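You operate a simulated robot arm through the tools that you are given. There is no shell and no other tool.

You are at the controls of a simulated robot arm. One attempt, no reset.

Task
Drop the blended packs into the mixer drawer and lay both on top of the guard.
Fine: the main drive is locked; pull the hopper slide, push it back, open the drawer; it ends shut. Where these are worked on the way, their far stop is far enough and under half their travel is too little: hopper slide, mixer drawer.
Where things are to end (x, y in the base frame): fibre pack within 0.07 m of [0.51, 0.61]; fibre pack within 0.07 m of [0.43, 0.61].

Only the result counts: the job must be done as asked and must still hold three seconds after the hand-in. Knocking over, shifting, dropping, spilling or breaking anything else fails it.

Robot
A 7-joint arm with a two-finger parallel gripper, fixed in place. Base frame: the origin is at the foot of the arm, x ahead of it, y to its left, z up. Units: m, degrees, N and s.
With the tool pointing down near the work surface it reaches from about 0.38 to 0.88 m from the base axis. Its first joint turns from -143.0 to 143.0 degrees. Payload 3 kg.
The tool frame sits at the grasp point between the pads (the TCP): z along the fingers, y along the line on which they close. The tips reach 0.03 m beyond it. Largest opening 0.094 m; finger width 0.028, thickness 0.01; the body of the gripper, 0.05 by 0.096 m, starts 0.055 m behind the TCP.
Orientation is that of the tool frame in the base frame, as a unit quaternion [w, x, y, z]. With the fingers straight down and closing along the base's y, the tool's x points along the base's -x, its y along +y and its z along -z.

Tools
- The arm moves only by the tool arm_command. Its argument "steps" is one flat list of numbers, 7 for each row, row after row: the closure, from 0 (fully open) to 1 (shut), then the shift along the tool's x, y, z in m, then the turn, a rotation vector about the tool's x, y, z in degrees. In form: [claw, dx, dy, dz, wx, wy, wz, claw, dx, dy, dz, wx, wy, wz, ...]. A call has 1 to 20 rows; each row shifts and turns the commanded pose from where the row before left it, along the tool's axes as they then stand. A row lasts 0.2 s, in which the tool goes at most 0.05 m and 8.6 degrees; a call with a longer step from one row to the next is refused whole, and so is a gripper value outside its range. Where a pose cannot be reached the arm comes as near as it can. A force on the tool above 70 N (or 10 N above the force at the start of the call, whichever is more), or a blocked arm, ends the call early, and 0.2 s more pass. Each finger travels about 0.072 m/s and halts on what it meets, pressing with about 33 N; the grip force reading is that of the motor and also rises with nothing between the fingers. The clock runs only during rows and for 0.2 s after the last one: add rows that do not move to give the fingers time. The reply holds the time, the measured pose of the TCP, the force on the tool along the base axes, the opening and the grip force, in the units named above and with some noise, with the torque about the TCP (base axes, N m) and any sound that the robot's microphone picked up.
- Cameras (640 x 400 px; columns grow to the right, rows downward): "scene" is fixed at [0.05, 0.501, 1.3208]; the picture's right is [0.22, -0.98, 0.00], its down [-0.65, -0.15, -0.74] and it looks along [0.72, 0.16, -0.67] (base axes); focal length 244 px, centre (320, 200). "wrist" rides on the gripper at [0.076, 0.014, -0.102] in the tool frame; the picture's right is [-0.18, 0.98, 0.00], its down [-0.75, -0.14, -0.64] and it looks along [-0.63, -0.12, 0.77] (tool axes); focal length 243 px, centre (320, 200). There is no depth. A picture from a camera that has moved, and an enlarged one, comes with that camera's place and axes in the base frame and with its lens.
- grab_frame(camera): a new picture of that camera. The clock stands still meanwhile.
- zoom(camera, box): a new picture of the part [left, top, right, bottom] of that camera's present view, enlarged. The clock stands still meanwhile.
- job_done(): hands the job in; it is judged then, once.

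Places have to be worked out from the pictures, the camera data and where the tool is seen. Open the gripper and draw the arm clear of the work before you hand the job in, unless the task says otherwise.

The tools are called after "Emit:" as name(argument=value, ...) on one line, values as JSON. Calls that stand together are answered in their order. arm_command: Moves the arm, as the interface text tells. Its arguments: {"type":"object","properties":{"steps":{"type":"array"}},"required":["steps"]} The other tools are called the same way: grab_frame (camera) takes a picture; zoom (camera, box) takes an enlarged picture of a part of a camera's view; job_done () hands the job in.

At the start:

```text
clock: 0.0
eef_pos: [0.4731, 0.3121, 1.1107]
tcp_rot: [0.0, 0.0, 1.0, 0.0]
ft_force: [0.5, 0.5, 0.1]
moment: [0.0, 0.0, 0.0]
opening: 0.0939
grasp_force: 0.0
```

scene: 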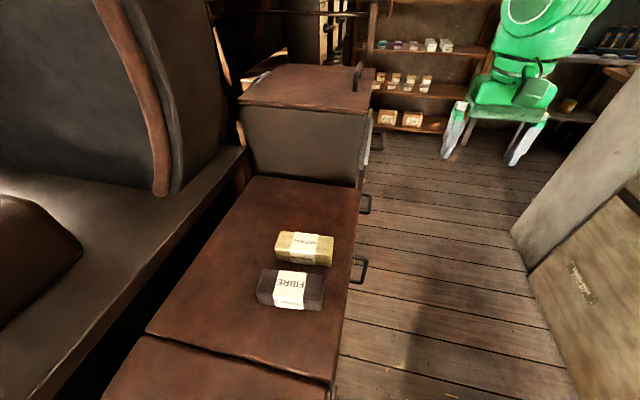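
wrist: 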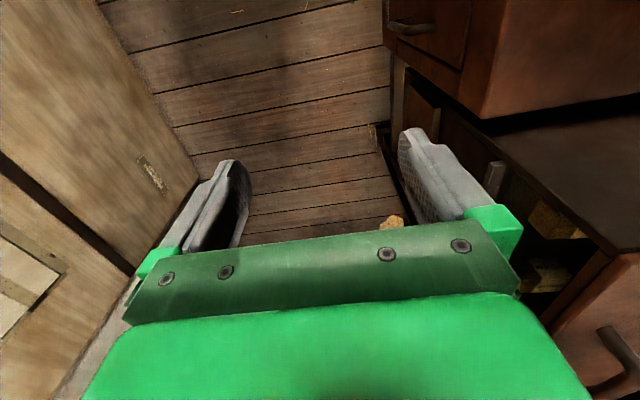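

I'll start by looking closely at the scene and at what is on the cabinets.

Emit:
zoom(camera="scene", box=[220, 150, 400, 400])

Emit:
zoom(camera="scene", box=[220, 0, 480, 200])

Emit:
zoom(camera="scene", box=[480, 150, 640, 400])

Emit:
zoom(camera="scene", box=[0, 100, 260, 400])

Emit:
zoom(camera="wrist", box=[360, 0, 640, 200])

```text
1.60 times, centred on (310, 275) of scene
camera zoom: at [0.05, 0.501, 1.3208], right [0.22, -0.98, 0.0], down [-0.65, -0.15, -0.74], along [0.72, 0.16, -0.67], focal length 391 px, centre (336, 80)
```

zoom: 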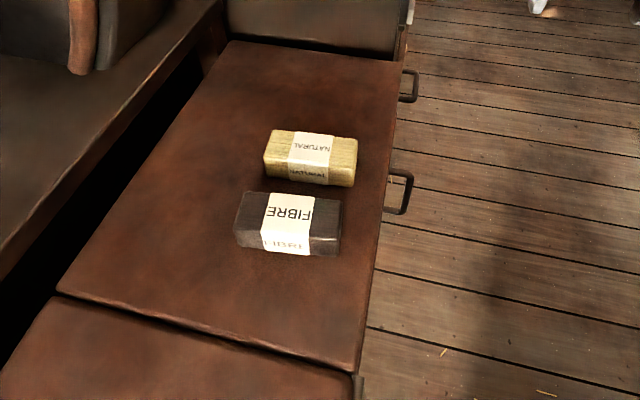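

```text
2.00 times, centred on (350, 100) of scene
camera zoom: at [0.05, 0.501, 1.3208], right [0.22, -0.98, 0.0], down [-0.65, -0.15, -0.74], along [0.72, 0.16, -0.67], focal length 489 px, centre (260, 400)
```

zoom: 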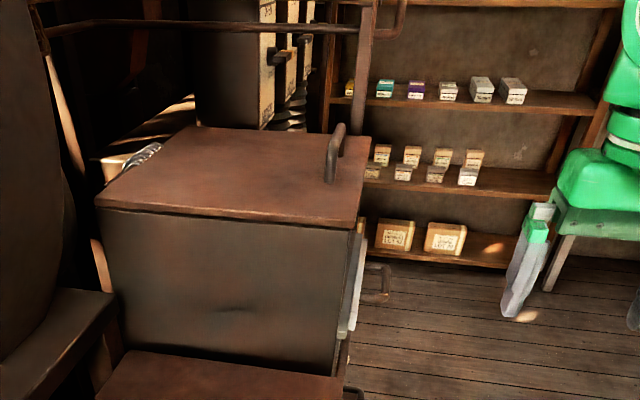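

```text
1.60 times, centred on (560, 275) of scene
camera zoom: at [0.05, 0.501, 1.3208], right [0.22, -0.98, 0.0], down [-0.65, -0.15, -0.74], along [0.72, 0.16, -0.67], focal length 391 px, centre (-64, 80)
```

zoom: 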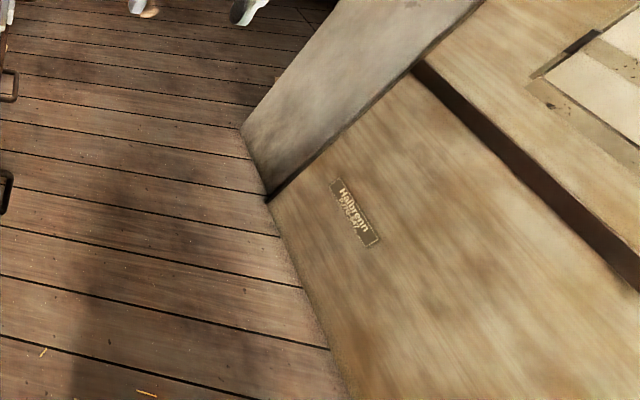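

```text
1.33 times, centred on (130, 250) of scene
camera zoom: at [0.05, 0.501, 1.3208], right [0.22, -0.98, 0.0], down [-0.65, -0.15, -0.74], along [0.72, 0.16, -0.67], focal length 326 px, centre (573, 133)
```

zoom: 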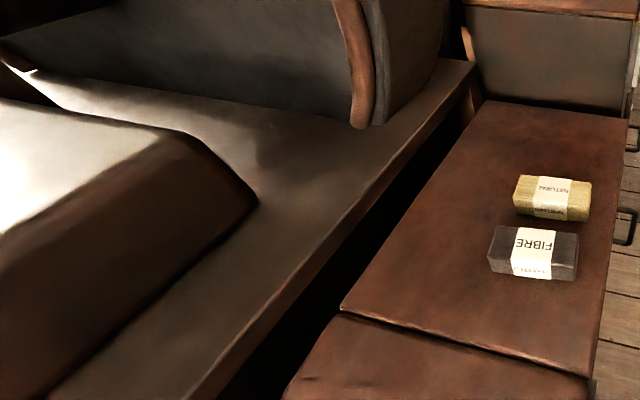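

```text
2.00 times, centred on (500, 100) of wrist
camera zoom: at [0.3952, 0.3257, 1.2137], right [0.18, 0.98, 0.0], down [0.75, -0.14, 0.64], along [0.63, -0.12, -0.77], focal length 485 px, centre (-40, 400)
```

zoom: 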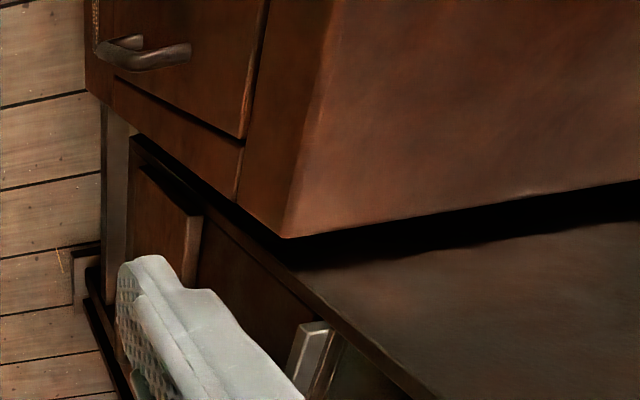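

The start view shows two packs (FIBRE dark, NATURAL light) on a counter with bow handles on its -y face and a taller lidded box beyond. I'll turn the tool 90 degrees about the vertical, high up, so that the wrist camera looks toward the counter's handle face.

Emit:
arm_command(steps=[0, 0, 0, 0, 0, 0, -8.5, 0, 0, 0, 0, 0, 0, -8.5, 0, 0, 0, 0, 0, 0, -8.5, 0, 0, 0, 0, 0, 0, -8.5, 0, 0, 0, 0, 0, 0, -8.5, 0, 0, 0, 0, 0, 0, -8.5, 0, 0, 0, 0, 0, 0, -8.5, 0, 0, 0, 0, 0, 0, -8.5, 0, 0, 0, 0, 0, 0, -8.5, 0, 0, 0, 0, 0, 0, -8.5, 0, 0, 0, 0, 0, 0, -5])

```text
clock: 2.4
eef_pos: [0.4728, 0.3117, 1.1113]
tcp_rot: [0.001, 0.708, -0.706, -0.001]
ft_force: [0.5, -0.2, -0.8]
moment: [-0.01, -0.06, 0.03]
opening: 0.0941
grasp_force: 0.0
```

The turn went as planned; the tool x axis now points along base -y. I'll take pictures from both cameras.

Emit:
grab_frame(camera="wrist")

Emit:
grab_frame(camera="scene")

```text
taken
camera wrist: at [0.4577, 0.2351, 1.2138], right [-0.98, 0.18, 0.0], down [0.14, 0.75, 0.64], along [0.12, 0.63, -0.77], focal length 243 px, centre (320, 200)
```

wrist: 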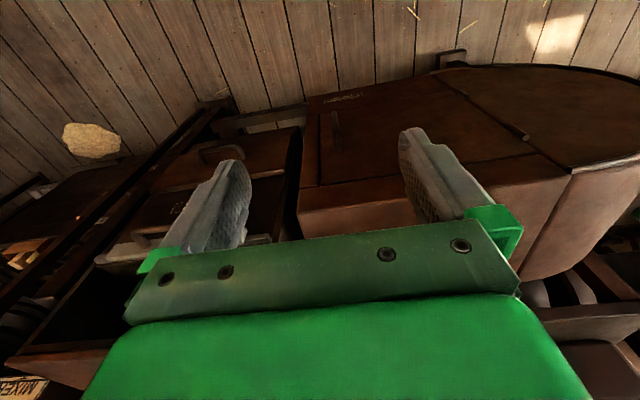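

```text
taken
```

scene: 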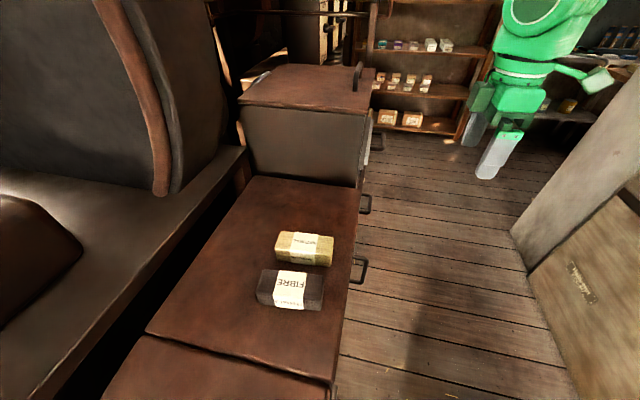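

The view is mostly blocked by the gripper, with the camera 51 degrees down. I'll back off toward -y and tilt the tool 40 degrees so the camera looks flatter at the cabinet front.

Emit:
arm_command(steps=[0, 0.045, 0, 0, 0, 0, 0, 0, 0.045, 0, 0, 0, 0, 0, 0, 0.045, 0, 0, 0, 0, 0, 0, 0.045, 0, 0, 0, 0, 0, 0, 0.045, 0, 0, 0, 0, 0, 0, 0, 0, 0, 0, -8, 0, 0, 0, 0, 0, 0, -8, 0, 0, 0, 0, 0, 0, -8, 0, 0, 0, 0, 0, 0, -8, 0, 0, 0, 0, 0, 0, -8, 0])

Emit:
grab_frame(camera="wrist")

```text
clock: 4.6
eef_pos: [0.4718, 0.0873, 1.1105]
tcp_rot: [-0.241, 0.665, -0.664, -0.243]
ft_force: [0.0, 0.2, 0.6]
moment: [-0.01, 0.0, 0.03]
opening: 0.0939
grasp_force: 0.2
```

```text
taken
camera wrist: at [0.4573, -0.0378, 1.1406], right [-0.98, 0.14, 0.12], down [0.14, 0.16, 0.98], along [0.12, 0.98, -0.18], focal length 243 px, centre (320, 200)
```

wrist: 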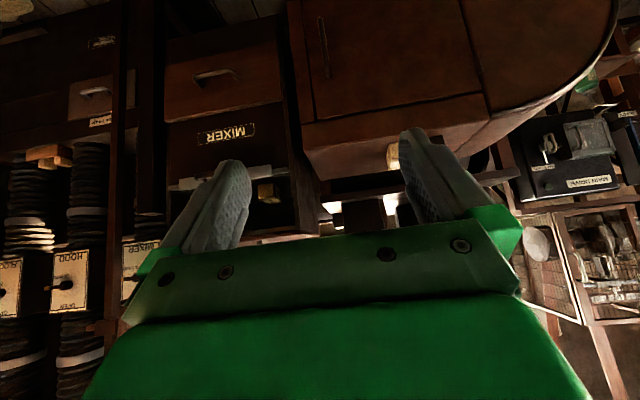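

Now I can see a "MIXER" unit, other labels and "MAIN DRIVE". I'll zoom in on the parts.

Emit:
zoom(camera="wrist", box=[60, 0, 320, 240])

Emit:
zoom(camera="wrist", box=[280, 0, 640, 240])

Emit:
zoom(camera="wrist", box=[480, 80, 640, 330])

Emit:
zoom(camera="wrist", box=[0, 60, 180, 400])

```text
1.67 times, centred on (190, 120) of wrist
camera zoom: at [0.4573, -0.0378, 1.1406], right [-0.98, 0.14, 0.12], down [0.14, 0.16, 0.98], along [0.12, 0.98, -0.18], focal length 404 px, centre (537, 333)
```

zoom: 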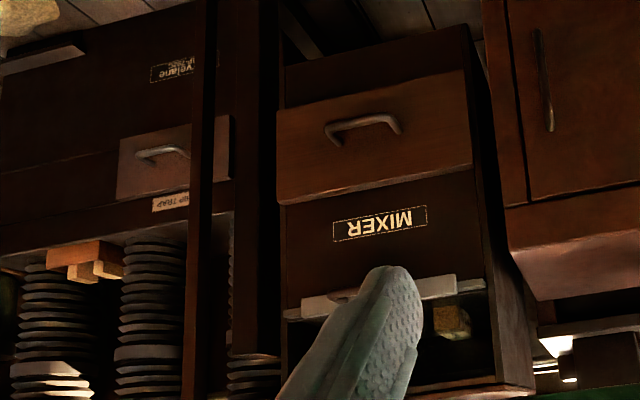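

```text
1.67 times, centred on (460, 120) of wrist
camera zoom: at [0.4573, -0.0378, 1.1406], right [-0.98, 0.14, 0.12], down [0.14, 0.16, 0.98], along [0.12, 0.98, -0.18], focal length 404 px, centre (87, 333)
```

zoom: 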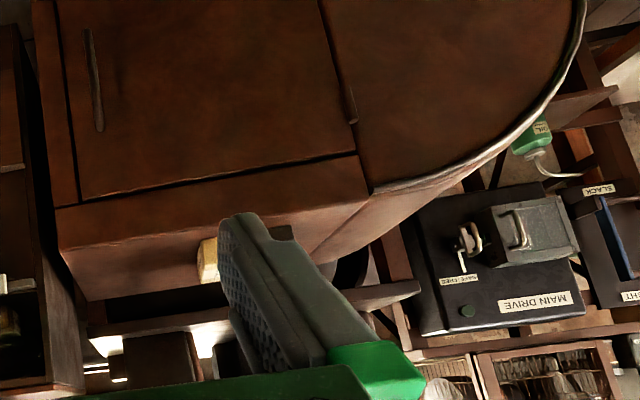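

```text
1.60 times, centred on (560, 205) of wrist
camera zoom: at [0.4573, -0.0378, 1.1406], right [-0.98, 0.14, 0.12], down [0.14, 0.16, 0.98], along [0.12, 0.98, -0.18], focal length 388 px, centre (-64, 192)
```

zoom: 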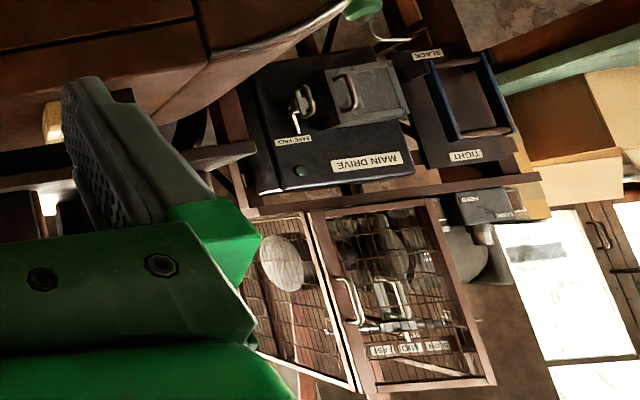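

```text
1.18 times, centred on (90, 230) of wrist
camera zoom: at [0.4573, -0.0378, 1.1406], right [-0.98, 0.14, 0.12], down [0.14, 0.16, 0.98], along [0.12, 0.98, -0.18], focal length 285 px, centre (591, 165)
```

zoom: 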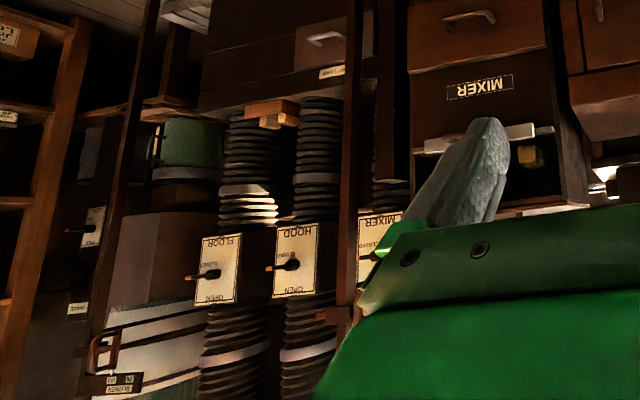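

Working out rays from both cameras: the packs' counter top (the guard) lies at about z 0.905 with its front edge near y 0.505. The mixer's hopper slide handle is near (0.74, 0.48, 0.96) and its drawer handle near (0.745, 0.48, 0.685). I'll shift the tool along +x so the mixer front shows between the fingers.

Emit:
arm_command(steps=[0, 0, -0.045, 0, 0, 0, 0, 0, 0, -0.045, 0, 0, 0, 0, 0, 0, -0.045, 0, 0, 0, 0, 0, 0, -0.045, 0, 0, 0, 0, 0, 0, -0.045, 0, 0, 0, 0])

Emit:
grab_frame(camera="wrist")

Emit:
zoom(camera="wrist", box=[220, 0, 440, 240])

```text
clock: 5.8
eef_pos: [0.6993, 0.0893, 1.1111]
tcp_rot: [0.242, -0.664, 0.665, 0.242]
ft_force: [-0.8, 0.4, 0.2]
moment: [0.0, 0.0, 0.0]
opening: 0.094
grasp_force: 0.1
```

```text
taken
camera wrist: at [0.6837, -0.036, 1.1416], right [-0.98, 0.14, 0.12], down [0.14, 0.16, 0.98], along [0.12, 0.98, -0.18], focal length 243 px, centre (320, 200)
```

wrist: 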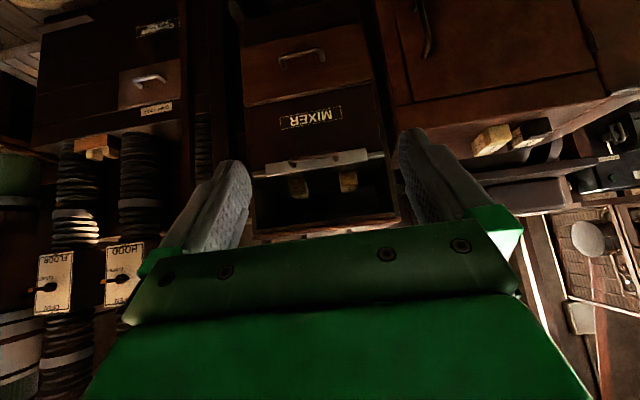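

```text
1.67 times, centred on (330, 120) of wrist
camera zoom: at [0.6837, -0.036, 1.1416], right [-0.98, 0.14, 0.12], down [0.14, 0.16, 0.98], along [0.12, 0.98, -0.18], focal length 404 px, centre (303, 333)
```

zoom: 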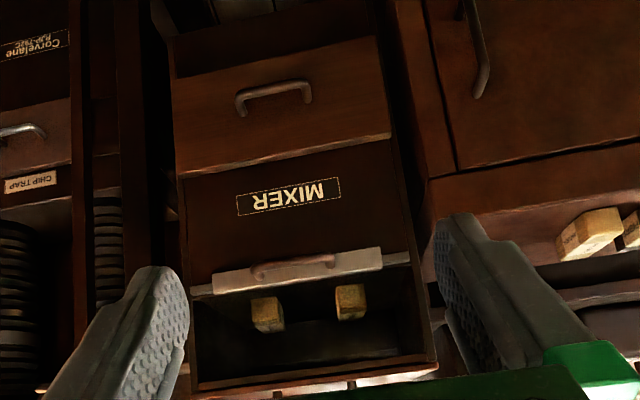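

Two packs sit in the hopper window on the slide plate, which is about x 0.63–0.87 at z≈0.95; the handles centre near x≈0.748. I'll zoom the scene camera on the handles to measure how far they stand off.

Emit:
zoom(camera="scene", box=[335, 50, 415, 130])

Emit:
zoom(camera="scene", box=[335, 110, 415, 160])

Emit:
zoom(camera="scene", box=[330, 170, 410, 220])

Emit:
zoom(camera="scene", box=[240, 160, 380, 330])

```text
5.00 times, centred on (375, 90) of scene
camera zoom: at [0.05, 0.501, 1.3208], right [0.22, -0.98, 0.0], down [-0.65, -0.15, -0.74], along [0.72, 0.16, -0.67], focal length 1222 px, centre (45, 750)
```

zoom: 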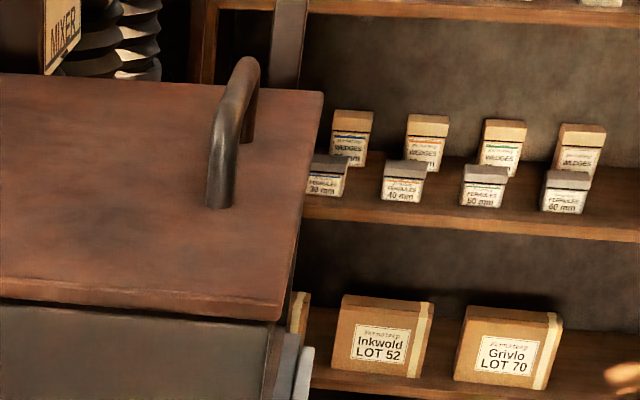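

```text
8.00 times, centred on (375, 135) of scene
camera zoom: at [0.05, 0.501, 1.3208], right [0.22, -0.98, 0.0], down [-0.65, -0.15, -0.74], along [0.72, 0.16, -0.67], focal length 1955 px, centre (-120, 720)
```

zoom: 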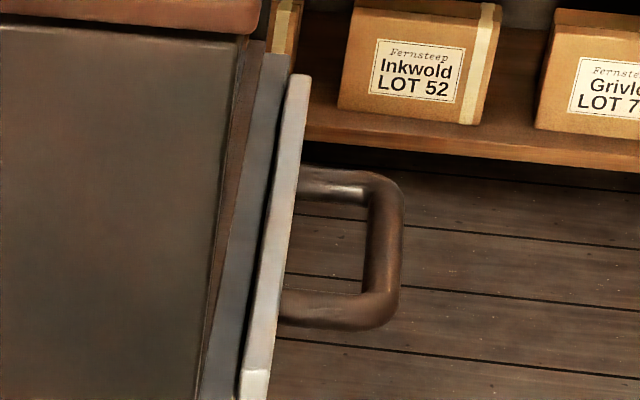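

```text
8.00 times, centred on (370, 195) of scene
camera zoom: at [0.05, 0.501, 1.3208], right [0.22, -0.98, 0.0], down [-0.65, -0.15, -0.74], along [0.72, 0.16, -0.67], focal length 1955 px, centre (-80, 240)
```

zoom: 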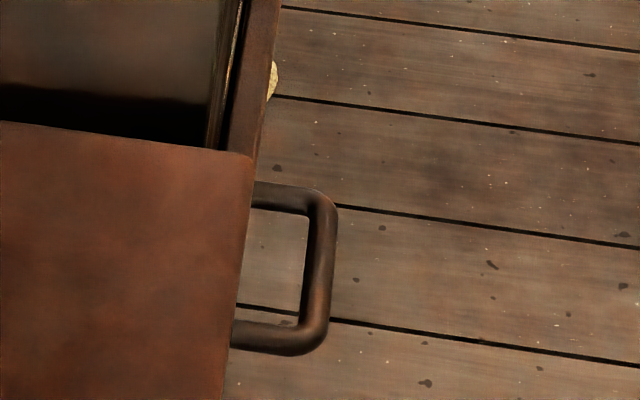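

```text
2.35 times, centred on (310, 245) of scene
camera zoom: at [0.05, 0.501, 1.3208], right [0.22, -0.98, 0.0], down [-0.65, -0.15, -0.74], along [0.72, 0.16, -0.67], focal length 575 px, centre (344, 94)
```

zoom: 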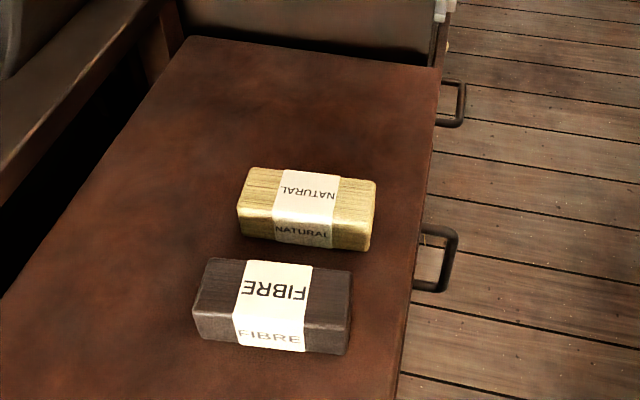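

The slide handle bar is about 12 mm thick at y≈0.46, with the plate face at y≈0.495 and z≈0.95. I'll turn the tool to point horizontally along +y with the fingers closing vertically, in free space where it is.

Emit:
arm_command(steps=[0, 0, 0, 0, 0, -8.33, 0, 0, 0, 0, 0, 0, -8.33, 0, 0, 0, 0, 0, 0, -8.33, 0, 0, 0, 0, 0, 0, -8.33, 0, 0, 0, 0, 0, 0, -8.33, 0, 0, 0, 0, 0, 0, -8.35, 0, 0, 0, 0, 0, 0, 0, 8.2, 0, 0, 0, 0, 0, 0, 8.2, 0, 0, 0, 0, 0, 0, 8.2, 0, 0, 0, 0, 0, 0, 8.2, 0, 0, 0, 0, 0, 0, 8.2, 0, 0, 0, 0, 0, 0, 8.2, 0, 0, 0, 0, 0, 0, 8.2, 0, 0, 0, 0, 0, 0, 8.2, 0, 0, 0, 0, 0, 0, 8.2, 0, 0, 0, 0, 0, 0, 8.2, 0, 0, 0, 0, 0, 0, 8])

Emit:
grab_frame(camera="wrist")

Emit:
grab_frame(camera="scene")

```text
clock: 9.4
eef_pos: [0.6975, 0.0866, 1.1116]
tcp_rot: [-0.001, 0.002, 0.707, 0.707]
ft_force: [0.3, -0.6, 0.2]
moment: [0.01, 0.02, -0.03]
opening: 0.0939
grasp_force: 0.0
```

```text
taken
camera wrist: at [0.6204, -0.0162, 1.1256], right [0.19, 0.0, 0.98], down [0.75, -0.64, -0.14], along [0.63, 0.77, -0.12], focal length 243 px, centre (320, 200)
```

wrist: 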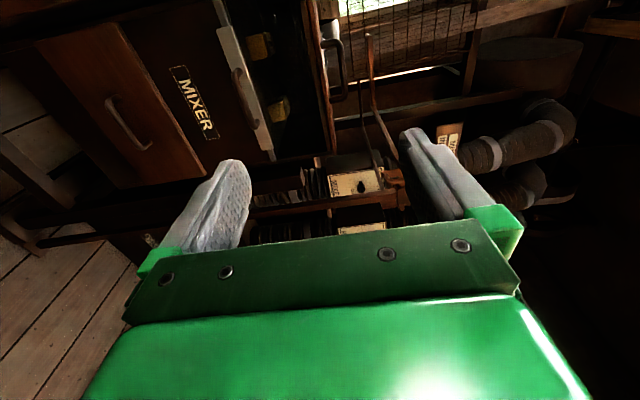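

```text
taken
```

scene: 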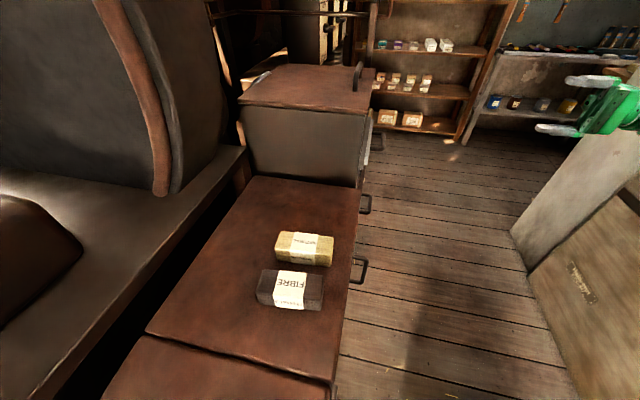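

Orientation is as wanted (tool z along +y, closing along z). I'll move to a standoff of about (0.75, 0.327, 0.952) in front of the slide handle.

Emit:
arm_command(steps=[0, -0.00875, -0.0266, 0.04, 0, 0, 0, 0, -0.00875, -0.0266, 0.04, 0, 0, 0, 0, -0.00875, -0.0266, 0.04, 0, 0, 0, 0, -0.00875, -0.0266, 0.04, 0, 0, 0, 0, -0.00875, -0.0266, 0.04, 0, 0, 0, 0, -0.00875, -0.0266, 0.04, 0, 0, 0, 0, 0, 0, 0, 0, 0, 0])

Emit:
grab_frame(camera="wrist")

Emit:
zoom(camera="scene", box=[330, 80, 490, 180])

```text
clock: 11.0
eef_pos: [0.7493, 0.3265, 0.9504]
tcp_rot: [0.001, 0.0, 0.707, 0.707]
ft_force: [-0.6, -0.1, 0.0]
moment: [0.02, 0.03, 0.0]
opening: 0.094
grasp_force: 0.0
```

```text
taken
camera wrist: at [0.6729, 0.2232, 0.9639], right [0.18, 0.0, 0.98], down [0.75, -0.64, -0.14], along [0.63, 0.77, -0.12], focal length 243 px, centre (320, 200)
```

wrist: 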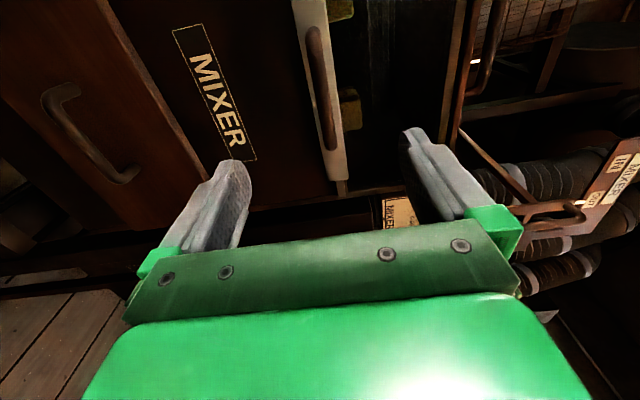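

```text
4.00 times, centred on (410, 130) of scene
camera zoom: at [0.05, 0.501, 1.3208], right [0.22, -0.98, 0.0], down [-0.65, -0.15, -0.74], along [0.72, 0.16, -0.67], focal length 978 px, centre (-40, 480)
```

zoom: 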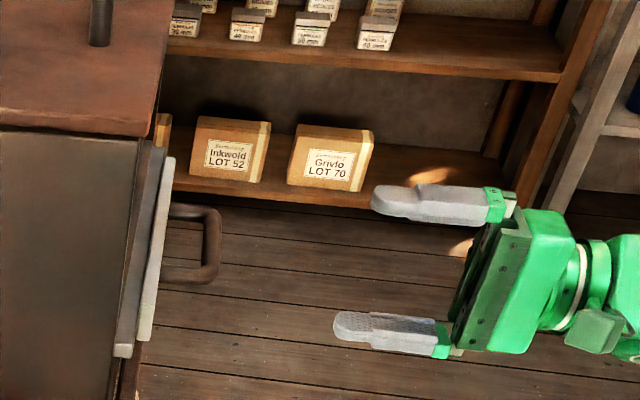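

From the wrist view the handle bar spans x 0.694–0.797 at z≈0.953, right between the fingers. I'll advance to y≈0.452 and close on the bar.

Emit:
arm_command(steps=[0, 0, 0.0015, 0.04, 0, 0, 0, 0, 0, 0, 0.04, 0, 0, 0, 0, 0, 0, 0.03, 0, 0, 0, 0, 0, 0, 0.016, 0, 0, 0, 0, 0, 0, 0, 0, 0, 0])

Emit:
grab_frame(camera="wrist")

Emit:
zoom(camera="scene", box=[330, 80, 490, 180])

```text
clock: 12.2
eef_pos: [0.7501, 0.453, 0.9515]
tcp_rot: [0.0, 0.0, 0.707, 0.707]
ft_force: [0.3, 0.7, 1.0]
moment: [-0.01, -0.01, 0.02]
opening: 0.0938
grasp_force: 0.0
```

```text
taken
camera wrist: at [0.6739, 0.3501, 0.9664], right [0.18, 0.0, 0.98], down [0.75, -0.64, -0.14], along [0.63, 0.77, -0.12], focal length 243 px, centre (320, 200)
```

wrist: 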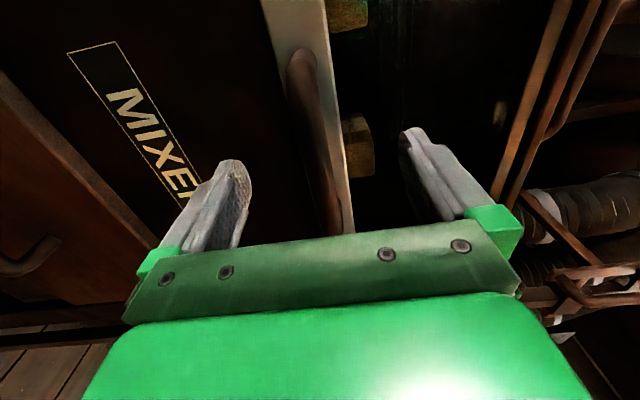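

```text
4.00 times, centred on (410, 130) of scene
camera zoom: at [0.05, 0.501, 1.3208], right [0.22, -0.98, 0.0], down [-0.65, -0.15, -0.74], along [0.72, 0.16, -0.67], focal length 978 px, centre (-40, 480)
```

zoom: 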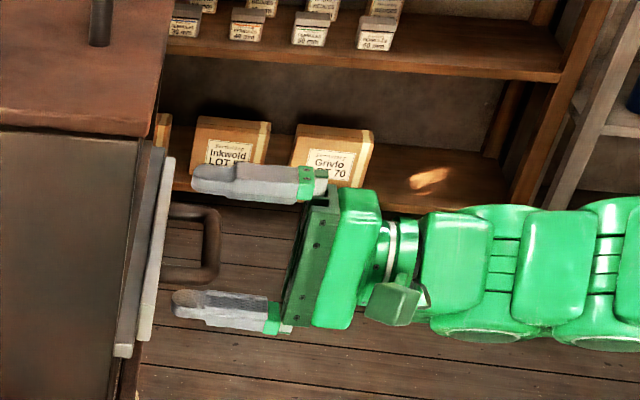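

The fingers straddle the bar without contact. I'll close on it and wait for the grip.

Emit:
arm_command(steps=[1, 0, 0, 0, 0, 0, 0, 1, 0, 0, 0, 0, 0, 0, 1, 0, 0, 0, 0, 0, 0, 1, 0, 0, 0, 0, 0, 0, 1, 0, 0, 0, 0, 0, 0])

Emit:
zoom(camera="scene", box=[330, 80, 490, 180])

```text
clock: 13.4
eef_pos: [0.75, 0.4528, 0.9529]
tcp_rot: [0.0, 0.001, 0.706, 0.708]
ft_force: [-0.7, -4.7, 13.7]
moment: [0.05, 0.09, 0.76]
opening: 0.0138
grasp_force: 44.7
```

```text
4.00 times, centred on (410, 130) of scene
camera zoom: at [0.05, 0.501, 1.3208], right [0.22, -0.98, 0.0], down [-0.65, -0.15, -0.74], along [0.72, 0.16, -0.67], focal length 978 px, centre (-40, 480)
```

zoom: 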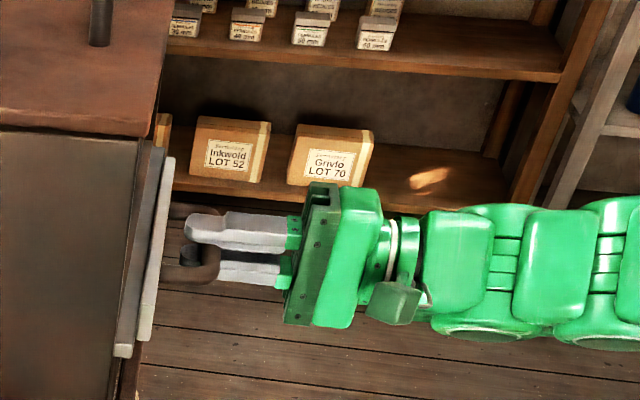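

The bar is held (opening 13.8 mm, grip 45 N), with a little upward load, so I'll correct by +2 mm in z. Then I'll start pulling along -y.

Emit:
arm_command(steps=[1, 0, 0.002, 0, 0, 0, 0, 1, 0, 0, -0.01, 0, 0, 0, 1, 0, 0, -0.02, 0, 0, 0, 1, 0, 0, -0.02, 0, 0, 0])

Emit:
zoom(camera="scene", box=[330, 80, 490, 180])

```text
clock: 14.4
eef_pos: [0.7514, 0.4029, 0.9527]
tcp_rot: [-0.001, 0.0, 0.708, 0.707]
ft_force: [-4.4, 0.8, -5.9]
moment: [0.03, -0.18, 0.13]
opening: 0.0135
grasp_force: 45.2
```

```text
4.00 times, centred on (410, 130) of scene
camera zoom: at [0.05, 0.501, 1.3208], right [0.22, -0.98, 0.0], down [-0.65, -0.15, -0.74], along [0.72, 0.16, -0.67], focal length 978 px, centre (-40, 480)
```

zoom: 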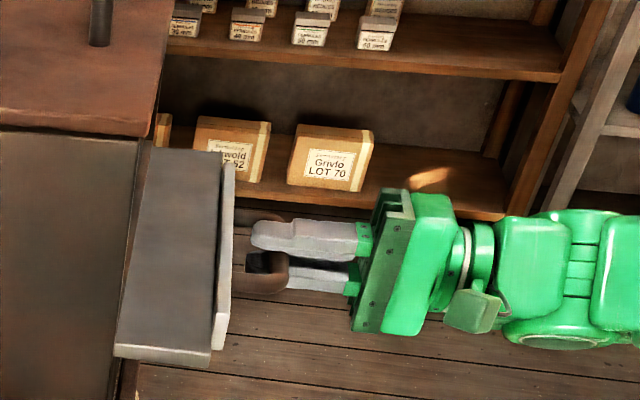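

The slide follows the hand (TCP now y≈0.403, low force). I'll keep pulling in steps until the stop is felt.

Emit:
arm_command(steps=[1, 0, -0.001, -0.025, 0, 0, 0, 1, 0, 0, -0.025, 0, 0, 0, 1, 0, 0, -0.025, 0, 0, 0, 1, 0, 0, -0.025, 0, 0, 0])

Emit:
grab_frame(camera="scene")

```text
clock: 15.4
eef_pos: [0.7505, 0.3013, 0.9537]
tcp_rot: [0.001, 0.001, 0.708, 0.706]
ft_force: [26.1, 1.2, -20.2]
moment: [-0.15, -0.12, -0.97]
opening: 0.0138
grasp_force: 45.1
```

```text
taken
```

scene: 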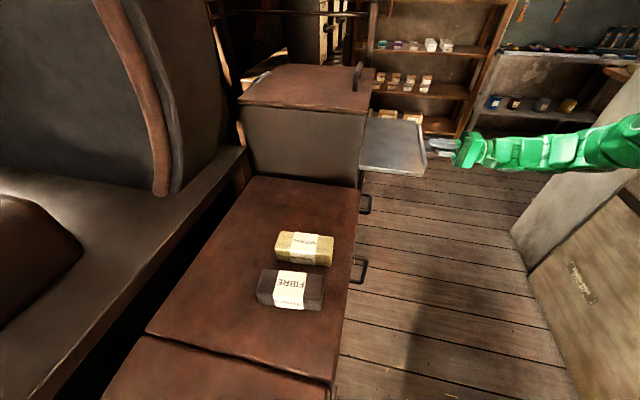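

Pulled 0.15 m so far with no stop yet; there's some side load (Fx 26, Fz -20), so I'll ease the tool slightly (+2 mm x, -2 mm z) and keep pulling gently.

Emit:
arm_command(steps=[1, -0.002, -0.002, -0.005, 0, 0, 0, 1, 0, 0, -0.015, 0, 0, 0, 1, 0, 0, -0.02, 0, 0, 0])

Emit:
zoom(camera="scene", box=[340, 80, 500, 220])

```text
clock: 16.2
eef_pos: [0.7513, 0.2632, 0.9535]
tcp_rot: [-0.001, 0.0, 0.706, 0.708]
ft_force: [-5.6, 0.9, 8.6]
moment: [0.11, 0.04, 0.49]
opening: 0.0136
grasp_force: 45.4
```

```text
2.86 times, centred on (420, 150) of scene
camera zoom: at [0.05, 0.501, 1.3208], right [0.22, -0.98, 0.0], down [-0.65, -0.15, -0.74], along [0.72, 0.16, -0.67], focal length 698 px, centre (34, 343)
```

zoom: 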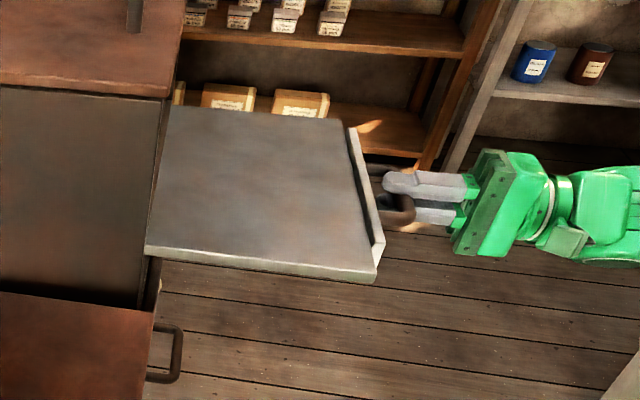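

Side load is gone and the slide keeps coming (TCP y≈0.263). I'll continue pulling toward the stop.

Emit:
arm_command(steps=[1, 0, 0, -0.015, 0, 0, 0, 1, 0, 0, -0.015, 0, 0, 0, 1, 0, 0, -0.015, 0, 0, 0])

Emit:
zoom(camera="scene", box=[340, 80, 500, 220])

```text
clock: 17.0
eef_pos: [0.7517, 0.2164, 0.9524]
tcp_rot: [-0.001, 0.0, 0.708, 0.707]
ft_force: [-26.0, 0.9, 26.0]
moment: [0.23, 0.05, 0.04]
opening: 0.0135
grasp_force: 45.2
```

```text
2.86 times, centred on (420, 150) of scene
camera zoom: at [0.05, 0.501, 1.3208], right [0.22, -0.98, 0.0], down [-0.65, -0.15, -0.74], along [0.72, 0.16, -0.67], focal length 698 px, centre (34, 343)
```

zoom: 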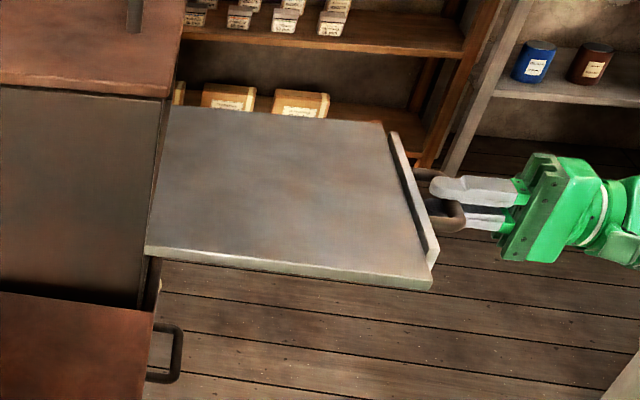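

Pulled 0.237 m and still sliding; the side load has swung the other way, so I'll trim back 1 mm and carry on.

Emit:
arm_command(steps=[1, 0.0012, 0.0012, -0.01, 0, 0, 0, 1, 0, 0, -0.015, 0, 0, 0, 1, 0, 0, -0.015, 0, 0, 0])

Emit:
zoom(camera="scene", box=[340, 80, 500, 220])

```text
clock: 17.8
eef_pos: [0.7486, 0.1793, 0.9531]
tcp_rot: [-0.001, -0.002, 0.707, 0.707]
ft_force: [1.4, 35.8, 7.9]
moment: [0.1, -0.07, 0.05]
opening: 0.0137
grasp_force: 46.0
```

```text
2.86 times, centred on (420, 150) of scene
camera zoom: at [0.05, 0.501, 1.3208], right [0.22, -0.98, 0.0], down [-0.65, -0.15, -0.74], along [0.72, 0.16, -0.67], focal length 698 px, centre (34, 343)
```

zoom: 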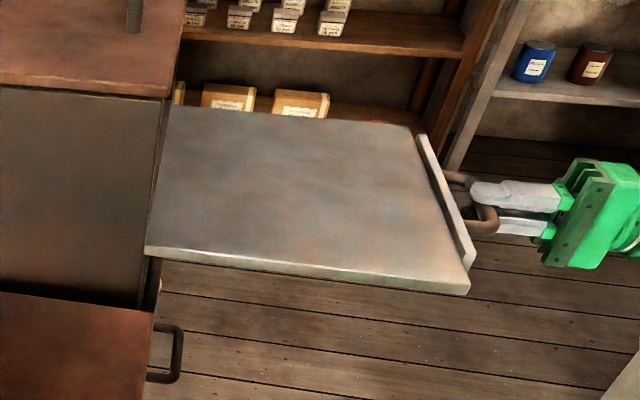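

Fy jumped to 36 N, which suggests the far stop at about 0.27 m of travel. I'll pull 4 mm more to confirm.

Emit:
arm_command(steps=[1, 0, 0, -0.004, 0, 0, 0, 1, 0, 0, 0, 0, 0, 0])

Emit:
grab_frame(camera="wrist")

```text
clock: 18.4
eef_pos: [0.7498, 0.1733, 0.9531]
tcp_rot: [-0.001, 0.001, 0.708, 0.707]
ft_force: [-12.4, 32.1, 2.0]
moment: [-0.01, -0.14, 0.33]
opening: 0.0136
grasp_force: 45.3
```

```text
taken
camera wrist: at [0.6725, 0.0709, 0.9676], right [0.19, 0.0, 0.98], down [0.76, -0.64, -0.14], along [0.63, 0.77, -0.12], focal length 243 px, centre (320, 200)
```

wrist: 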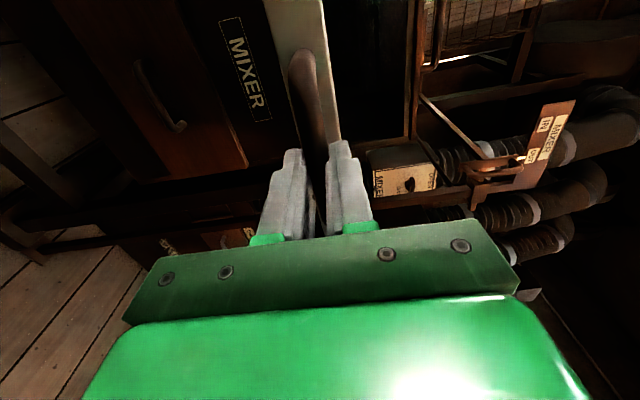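

The force stays at about 32 N while the TCP crept 6 mm; I need to see whether the pads slipped along the bar or the slide still moved.

Emit:
zoom(camera="scene", box=[340, 80, 500, 220])

Emit:
zoom(camera="scene", box=[440, 100, 520, 160])

```text
2.86 times, centred on (420, 150) of scene
camera zoom: at [0.05, 0.501, 1.3208], right [0.22, -0.98, 0.0], down [-0.65, -0.15, -0.74], along [0.72, 0.16, -0.67], focal length 698 px, centre (34, 343)
```

zoom: 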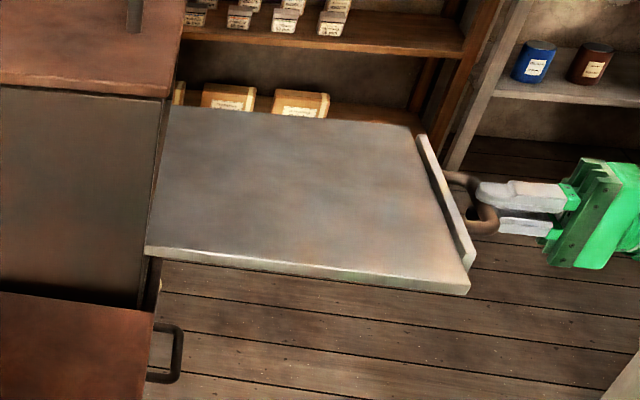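

```text
6.67 times, centred on (480, 130) of scene
camera zoom: at [0.05, 0.501, 1.3208], right [0.22, -0.98, 0.0], down [-0.65, -0.15, -0.74], along [0.72, 0.16, -0.67], focal length 1629 px, centre (-747, 667)
```

zoom: 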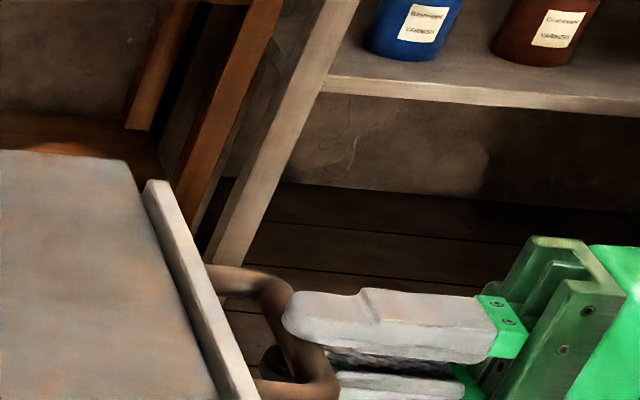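

The slide plate didn't move, so the pads slipped a little: the slide is at its far stop (about 0.27 m travel). Now I'll push it back in chunks.

Emit:
arm_command(steps=[1, 0, 0, 0.015, 0, 0, 0, 1, 0, 0, 0.025, 0, 0, 0, 1, 0, 0, 0.025, 0, 0, 0, 1, 0, 0, 0.025, 0, 0, 0, 1, 0, 0, 0.025, 0, 0, 0])

Emit:
zoom(camera="scene", box=[340, 80, 500, 220])

```text
clock: 19.6
eef_pos: [0.753, 0.2906, 0.9529]
tcp_rot: [0.0, 0.0, 0.708, 0.706]
ft_force: [-29.5, 0.0, 0.5]
moment: [-0.03, -0.05, 1.37]
opening: 0.0138
grasp_force: 45.0
```

```text
2.86 times, centred on (420, 150) of scene
camera zoom: at [0.05, 0.501, 1.3208], right [0.22, -0.98, 0.0], down [-0.65, -0.15, -0.74], along [0.72, 0.16, -0.67], focal length 698 px, centre (34, 343)
```

zoom: 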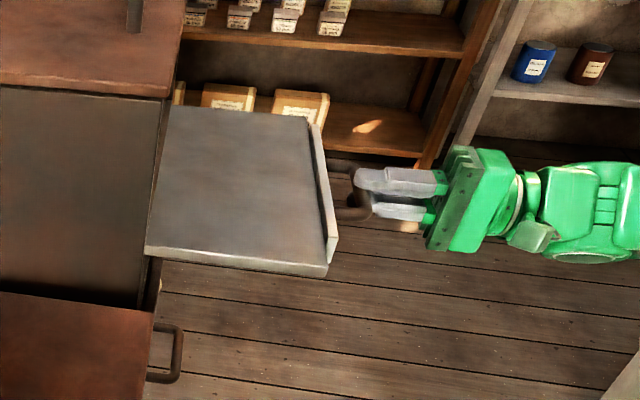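

The slide goes in smoothly; I'll trim 2 mm toward -x for the side load and keep pushing.

Emit:
arm_command(steps=[1, 0.002, 0, 0.025, 0, 0, 0, 1, 0, 0, 0.025, 0, 0, 0, 1, 0, 0, 0.025, 0, 0, 0, 1, 0, 0, 0.025, 0, 0, 0])

Emit:
zoom(camera="scene", box=[340, 80, 500, 220])

```text
clock: 20.6
eef_pos: [0.7492, 0.387, 0.9532]
tcp_rot: [0.001, 0.001, 0.708, 0.707]
ft_force: [33.9, 0.2, -25.2]
moment: [-0.53, -0.22, -0.94]
opening: 0.0134
grasp_force: 44.5
```

```text
2.86 times, centred on (420, 150) of scene
camera zoom: at [0.05, 0.501, 1.3208], right [0.22, -0.98, 0.0], down [-0.65, -0.15, -0.74], along [0.72, 0.16, -0.67], focal length 698 px, centre (34, 343)
```

zoom: 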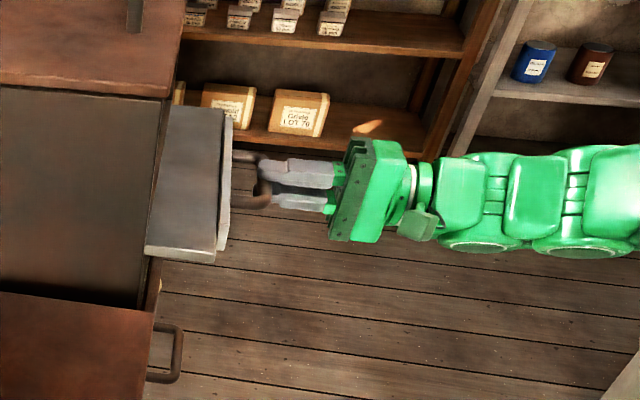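

Nearly in. I'll trim slightly and push the last part until the closed stop shows in the force.

Emit:
arm_command(steps=[1, -0.001, -0.001, 0.02, 0, 0, 0, 1, 0, 0, 0.02, 0, 0, 0, 1, 0, 0, 0.012, 0, 0, 0, 1, 0, 0, 0.008, 0, 0, 0, 1, 0, 0, 0.005, 0, 0, 0])

Emit:
zoom(camera="scene", box=[335, 100, 435, 180])

```text
clock: 21.8
eef_pos: [0.751, 0.4528, 0.952]
tcp_rot: [0.001, 0.001, 0.706, 0.708]
ft_force: [-2.9, -40.5, -6.3]
moment: [-0.06, 0.02, 0.3]
opening: 0.0135
grasp_force: 45.4
```

```text
5.00 times, centred on (385, 140) of scene
camera zoom: at [0.05, 0.501, 1.3208], right [0.22, -0.98, 0.0], down [-0.65, -0.15, -0.74], along [0.72, 0.16, -0.67], focal length 1222 px, centre (-5, 500)
```

zoom: 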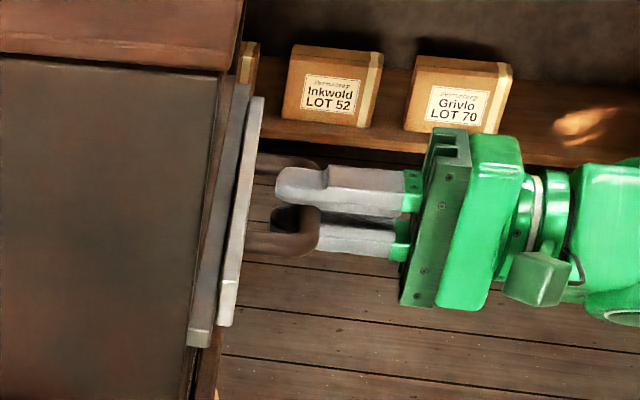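

The slide is shut again (Fy -40 N at y≈0.453, plate back at its original pixel). I'll open the fingers and back straight off along -y.

Emit:
arm_command(steps=[0, 0, 0, -0.002, 0, 0, 0, 0, 0, 0, 0, 0, 0, 0, 0, 0, 0, 0, 0, 0, 0, 0, 0, 0, 0, 0, 0, 0, 0, 0, 0, -0.04, 0, 0, 0, 0, 0, 0, -0.045, 0, 0, 0, 0, 0, 0, -0.045, 0, 0, 0])

Emit:
grab_frame(camera="wrist")

Emit:
zoom(camera="scene", box=[335, 100, 435, 180])

```text
clock: 23.4
eef_pos: [0.7453, 0.3209, 0.9518]
tcp_rot: [-0.001, 0.0, 0.707, 0.707]
ft_force: [0.8, -0.5, -0.4]
moment: [-0.03, 0.03, -0.02]
opening: 0.0939
grasp_force: 0.0
```

```text
taken
camera wrist: at [0.6693, 0.2179, 0.9661], right [0.18, 0.0, 0.98], down [0.75, -0.64, -0.14], along [0.63, 0.77, -0.12], focal length 243 px, centre (320, 200)
```

wrist: 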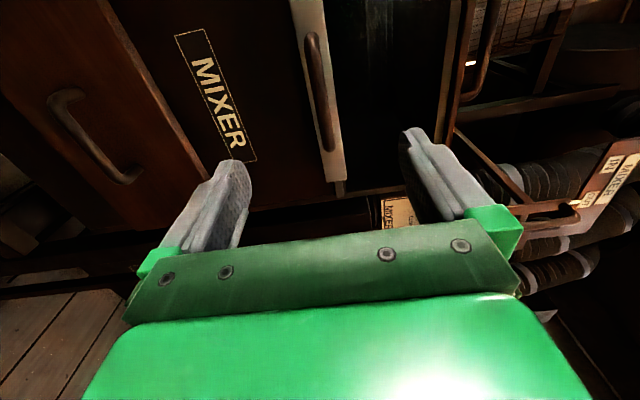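

```text
5.00 times, centred on (385, 140) of scene
camera zoom: at [0.05, 0.501, 1.3208], right [0.22, -0.98, 0.0], down [-0.65, -0.15, -0.74], along [0.72, 0.16, -0.67], focal length 1222 px, centre (-5, 500)
```

zoom: 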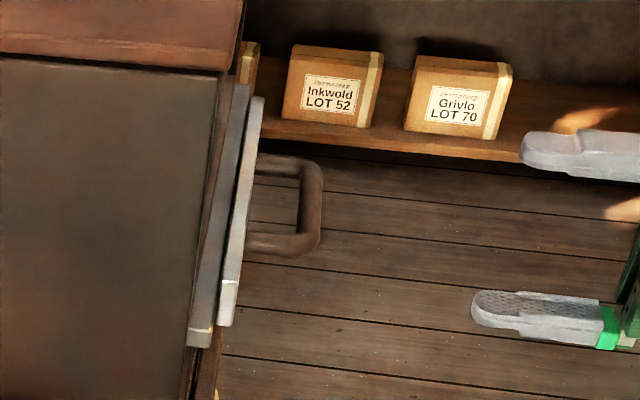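

The packs are gone from the hopper window, so they have dropped. The drawer bar triangulates to about (0.745, 0.465, 0.697); I'll descend in front of it and look.

Emit:
arm_command(steps=[0, 0, -0.0425, 0, 0, 0, 0, 0, 0, -0.0425, 0, 0, 0, 0, 0, 0, -0.0425, 0, 0, 0, 0, 0, 0, -0.0425, 0, 0, 0, 0, 0, 0, -0.0425, 0, 0, 0, 0, 0, 0, -0.0425, 0, 0, 0, 0, 0, 0, 0, 0, 0, 0, 0])

Emit:
grab_frame(camera="wrist")

Emit:
zoom(camera="scene", box=[330, 150, 490, 250])

```text
clock: 25.0
eef_pos: [0.7499, 0.3191, 0.6965]
tcp_rot: [0.0, 0.0, 0.708, 0.706]
ft_force: [0.1, -0.5, -0.6]
moment: [0.01, -0.01, 0.02]
opening: 0.0936
grasp_force: 0.1
```

```text
taken
camera wrist: at [0.6723, 0.2177, 0.7111], right [0.18, 0.0, 0.98], down [0.75, -0.64, -0.14], along [0.63, 0.77, -0.12], focal length 243 px, centre (320, 200)
```

wrist: 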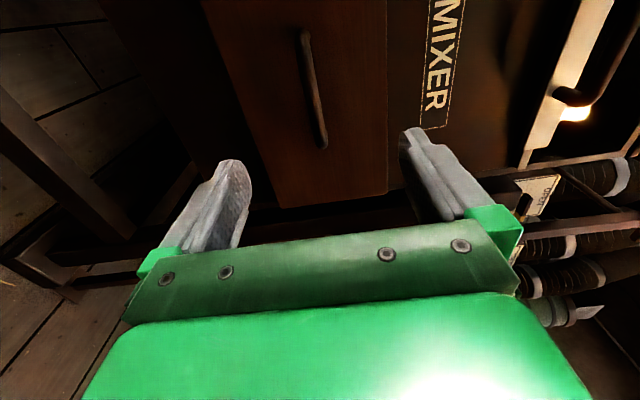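

```text
4.00 times, centred on (410, 200) of scene
camera zoom: at [0.05, 0.501, 1.3208], right [0.22, -0.98, 0.0], down [-0.65, -0.15, -0.74], along [0.72, 0.16, -0.67], focal length 978 px, centre (-40, 200)
```

zoom: 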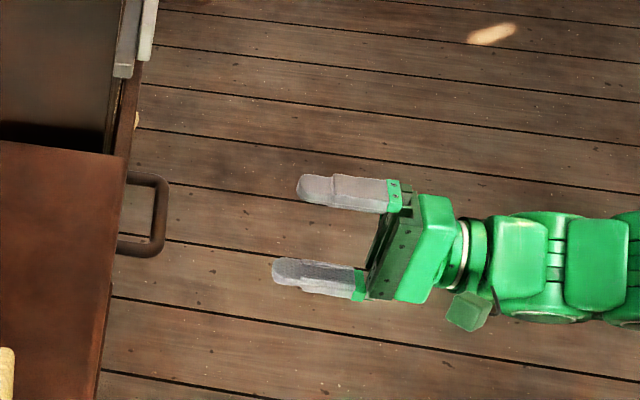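

The drawer bar refines to about y 0.468, z 0.690, x 0.69–0.80. I'll lower 6 mm, advance to y≈0.459 and close on it.

Emit:
arm_command(steps=[0, 0, -0.006, 0.035, 0, 0, 0, 0, 0, 0, 0.04, 0, 0, 0, 0, 0, 0, 0.035, 0, 0, 0, 0, 0, 0, 0.02, 0, 0, 0, 0, 0, 0, 0.01, 0, 0, 0, 0, 0, 0, 0, 0, 0, 0])

Emit:
zoom(camera="scene", box=[330, 150, 490, 250])

Emit:
grab_frame(camera="wrist")

```text
clock: 26.4
eef_pos: [0.75, 0.4609, 0.6917]
tcp_rot: [0.0, 0.0, 0.707, 0.707]
ft_force: [0.5, 0.7, 0.2]
moment: [0.01, -0.01, -0.01]
opening: 0.0941
grasp_force: 0.1
```

```text
4.00 times, centred on (410, 200) of scene
camera zoom: at [0.05, 0.501, 1.3208], right [0.22, -0.98, 0.0], down [-0.65, -0.15, -0.74], along [0.72, 0.16, -0.67], focal length 978 px, centre (-40, 200)
```

zoom: 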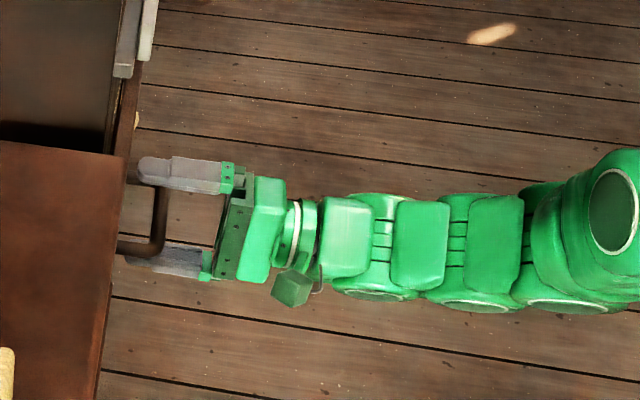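

```text
taken
camera wrist: at [0.6718, 0.3584, 0.706], right [0.18, 0.0, 0.98], down [0.75, -0.64, -0.14], along [0.63, 0.77, -0.12], focal length 243 px, centre (320, 200)
```

wrist: 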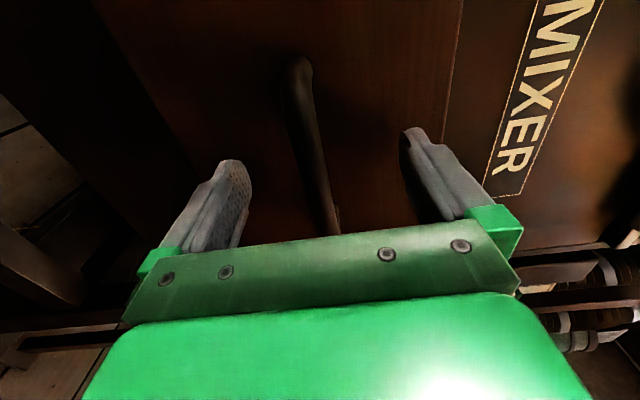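

The bar lies midway between the fingers at z≈0.691 with no contact. Closing now.

Emit:
arm_command(steps=[1, 0, 0, 0, 0, 0, 0, 1, 0, 0, 0, 0, 0, 0, 1, 0, 0, 0, 0, 0, 0, 1, 0, 0, 0, 0, 0, 0, 1, 0, 0, 0, 0, 0, 0])

```text
clock: 27.6
eef_pos: [0.7485, 0.4607, 0.69]
tcp_rot: [0.0, 0.0, 0.708, 0.706]
ft_force: [4.7, -0.5, -20.6]
moment: [-0.02, -0.12, -0.36]
opening: 0.0183
grasp_force: 44.8
```

Gripped (opening 18 mm) with a -20 N vertical load, so I'll lower 2 mm and start pulling the drawer gently.

Emit:
arm_command(steps=[1, 0, -0.002, 0, 0, 0, 0, 1, 0, 0, -0.01, 0, 0, 0, 1, 0, 0, -0.02, 0, 0, 0, 1, 0, 0, -0.02, 0, 0, 0])

Emit:
zoom(camera="scene", box=[330, 150, 490, 250])

```text
clock: 28.6
eef_pos: [0.749, 0.4104, 0.6895]
tcp_rot: [0.0, 0.0, 0.706, 0.708]
ft_force: [-12.4, 0.2, 16.9]
moment: [0.1, 0.13, -0.49]
opening: 0.0179
grasp_force: 44.8
```

```text
4.00 times, centred on (410, 200) of scene
camera zoom: at [0.05, 0.501, 1.3208], right [0.22, -0.98, 0.0], down [-0.65, -0.15, -0.74], along [0.72, 0.16, -0.67], focal length 978 px, centre (-40, 200)
```

zoom: 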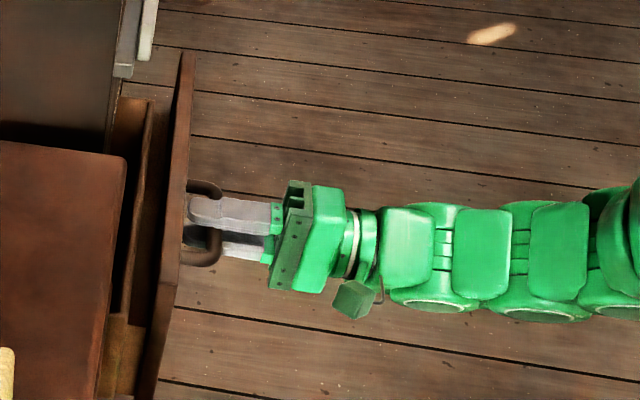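

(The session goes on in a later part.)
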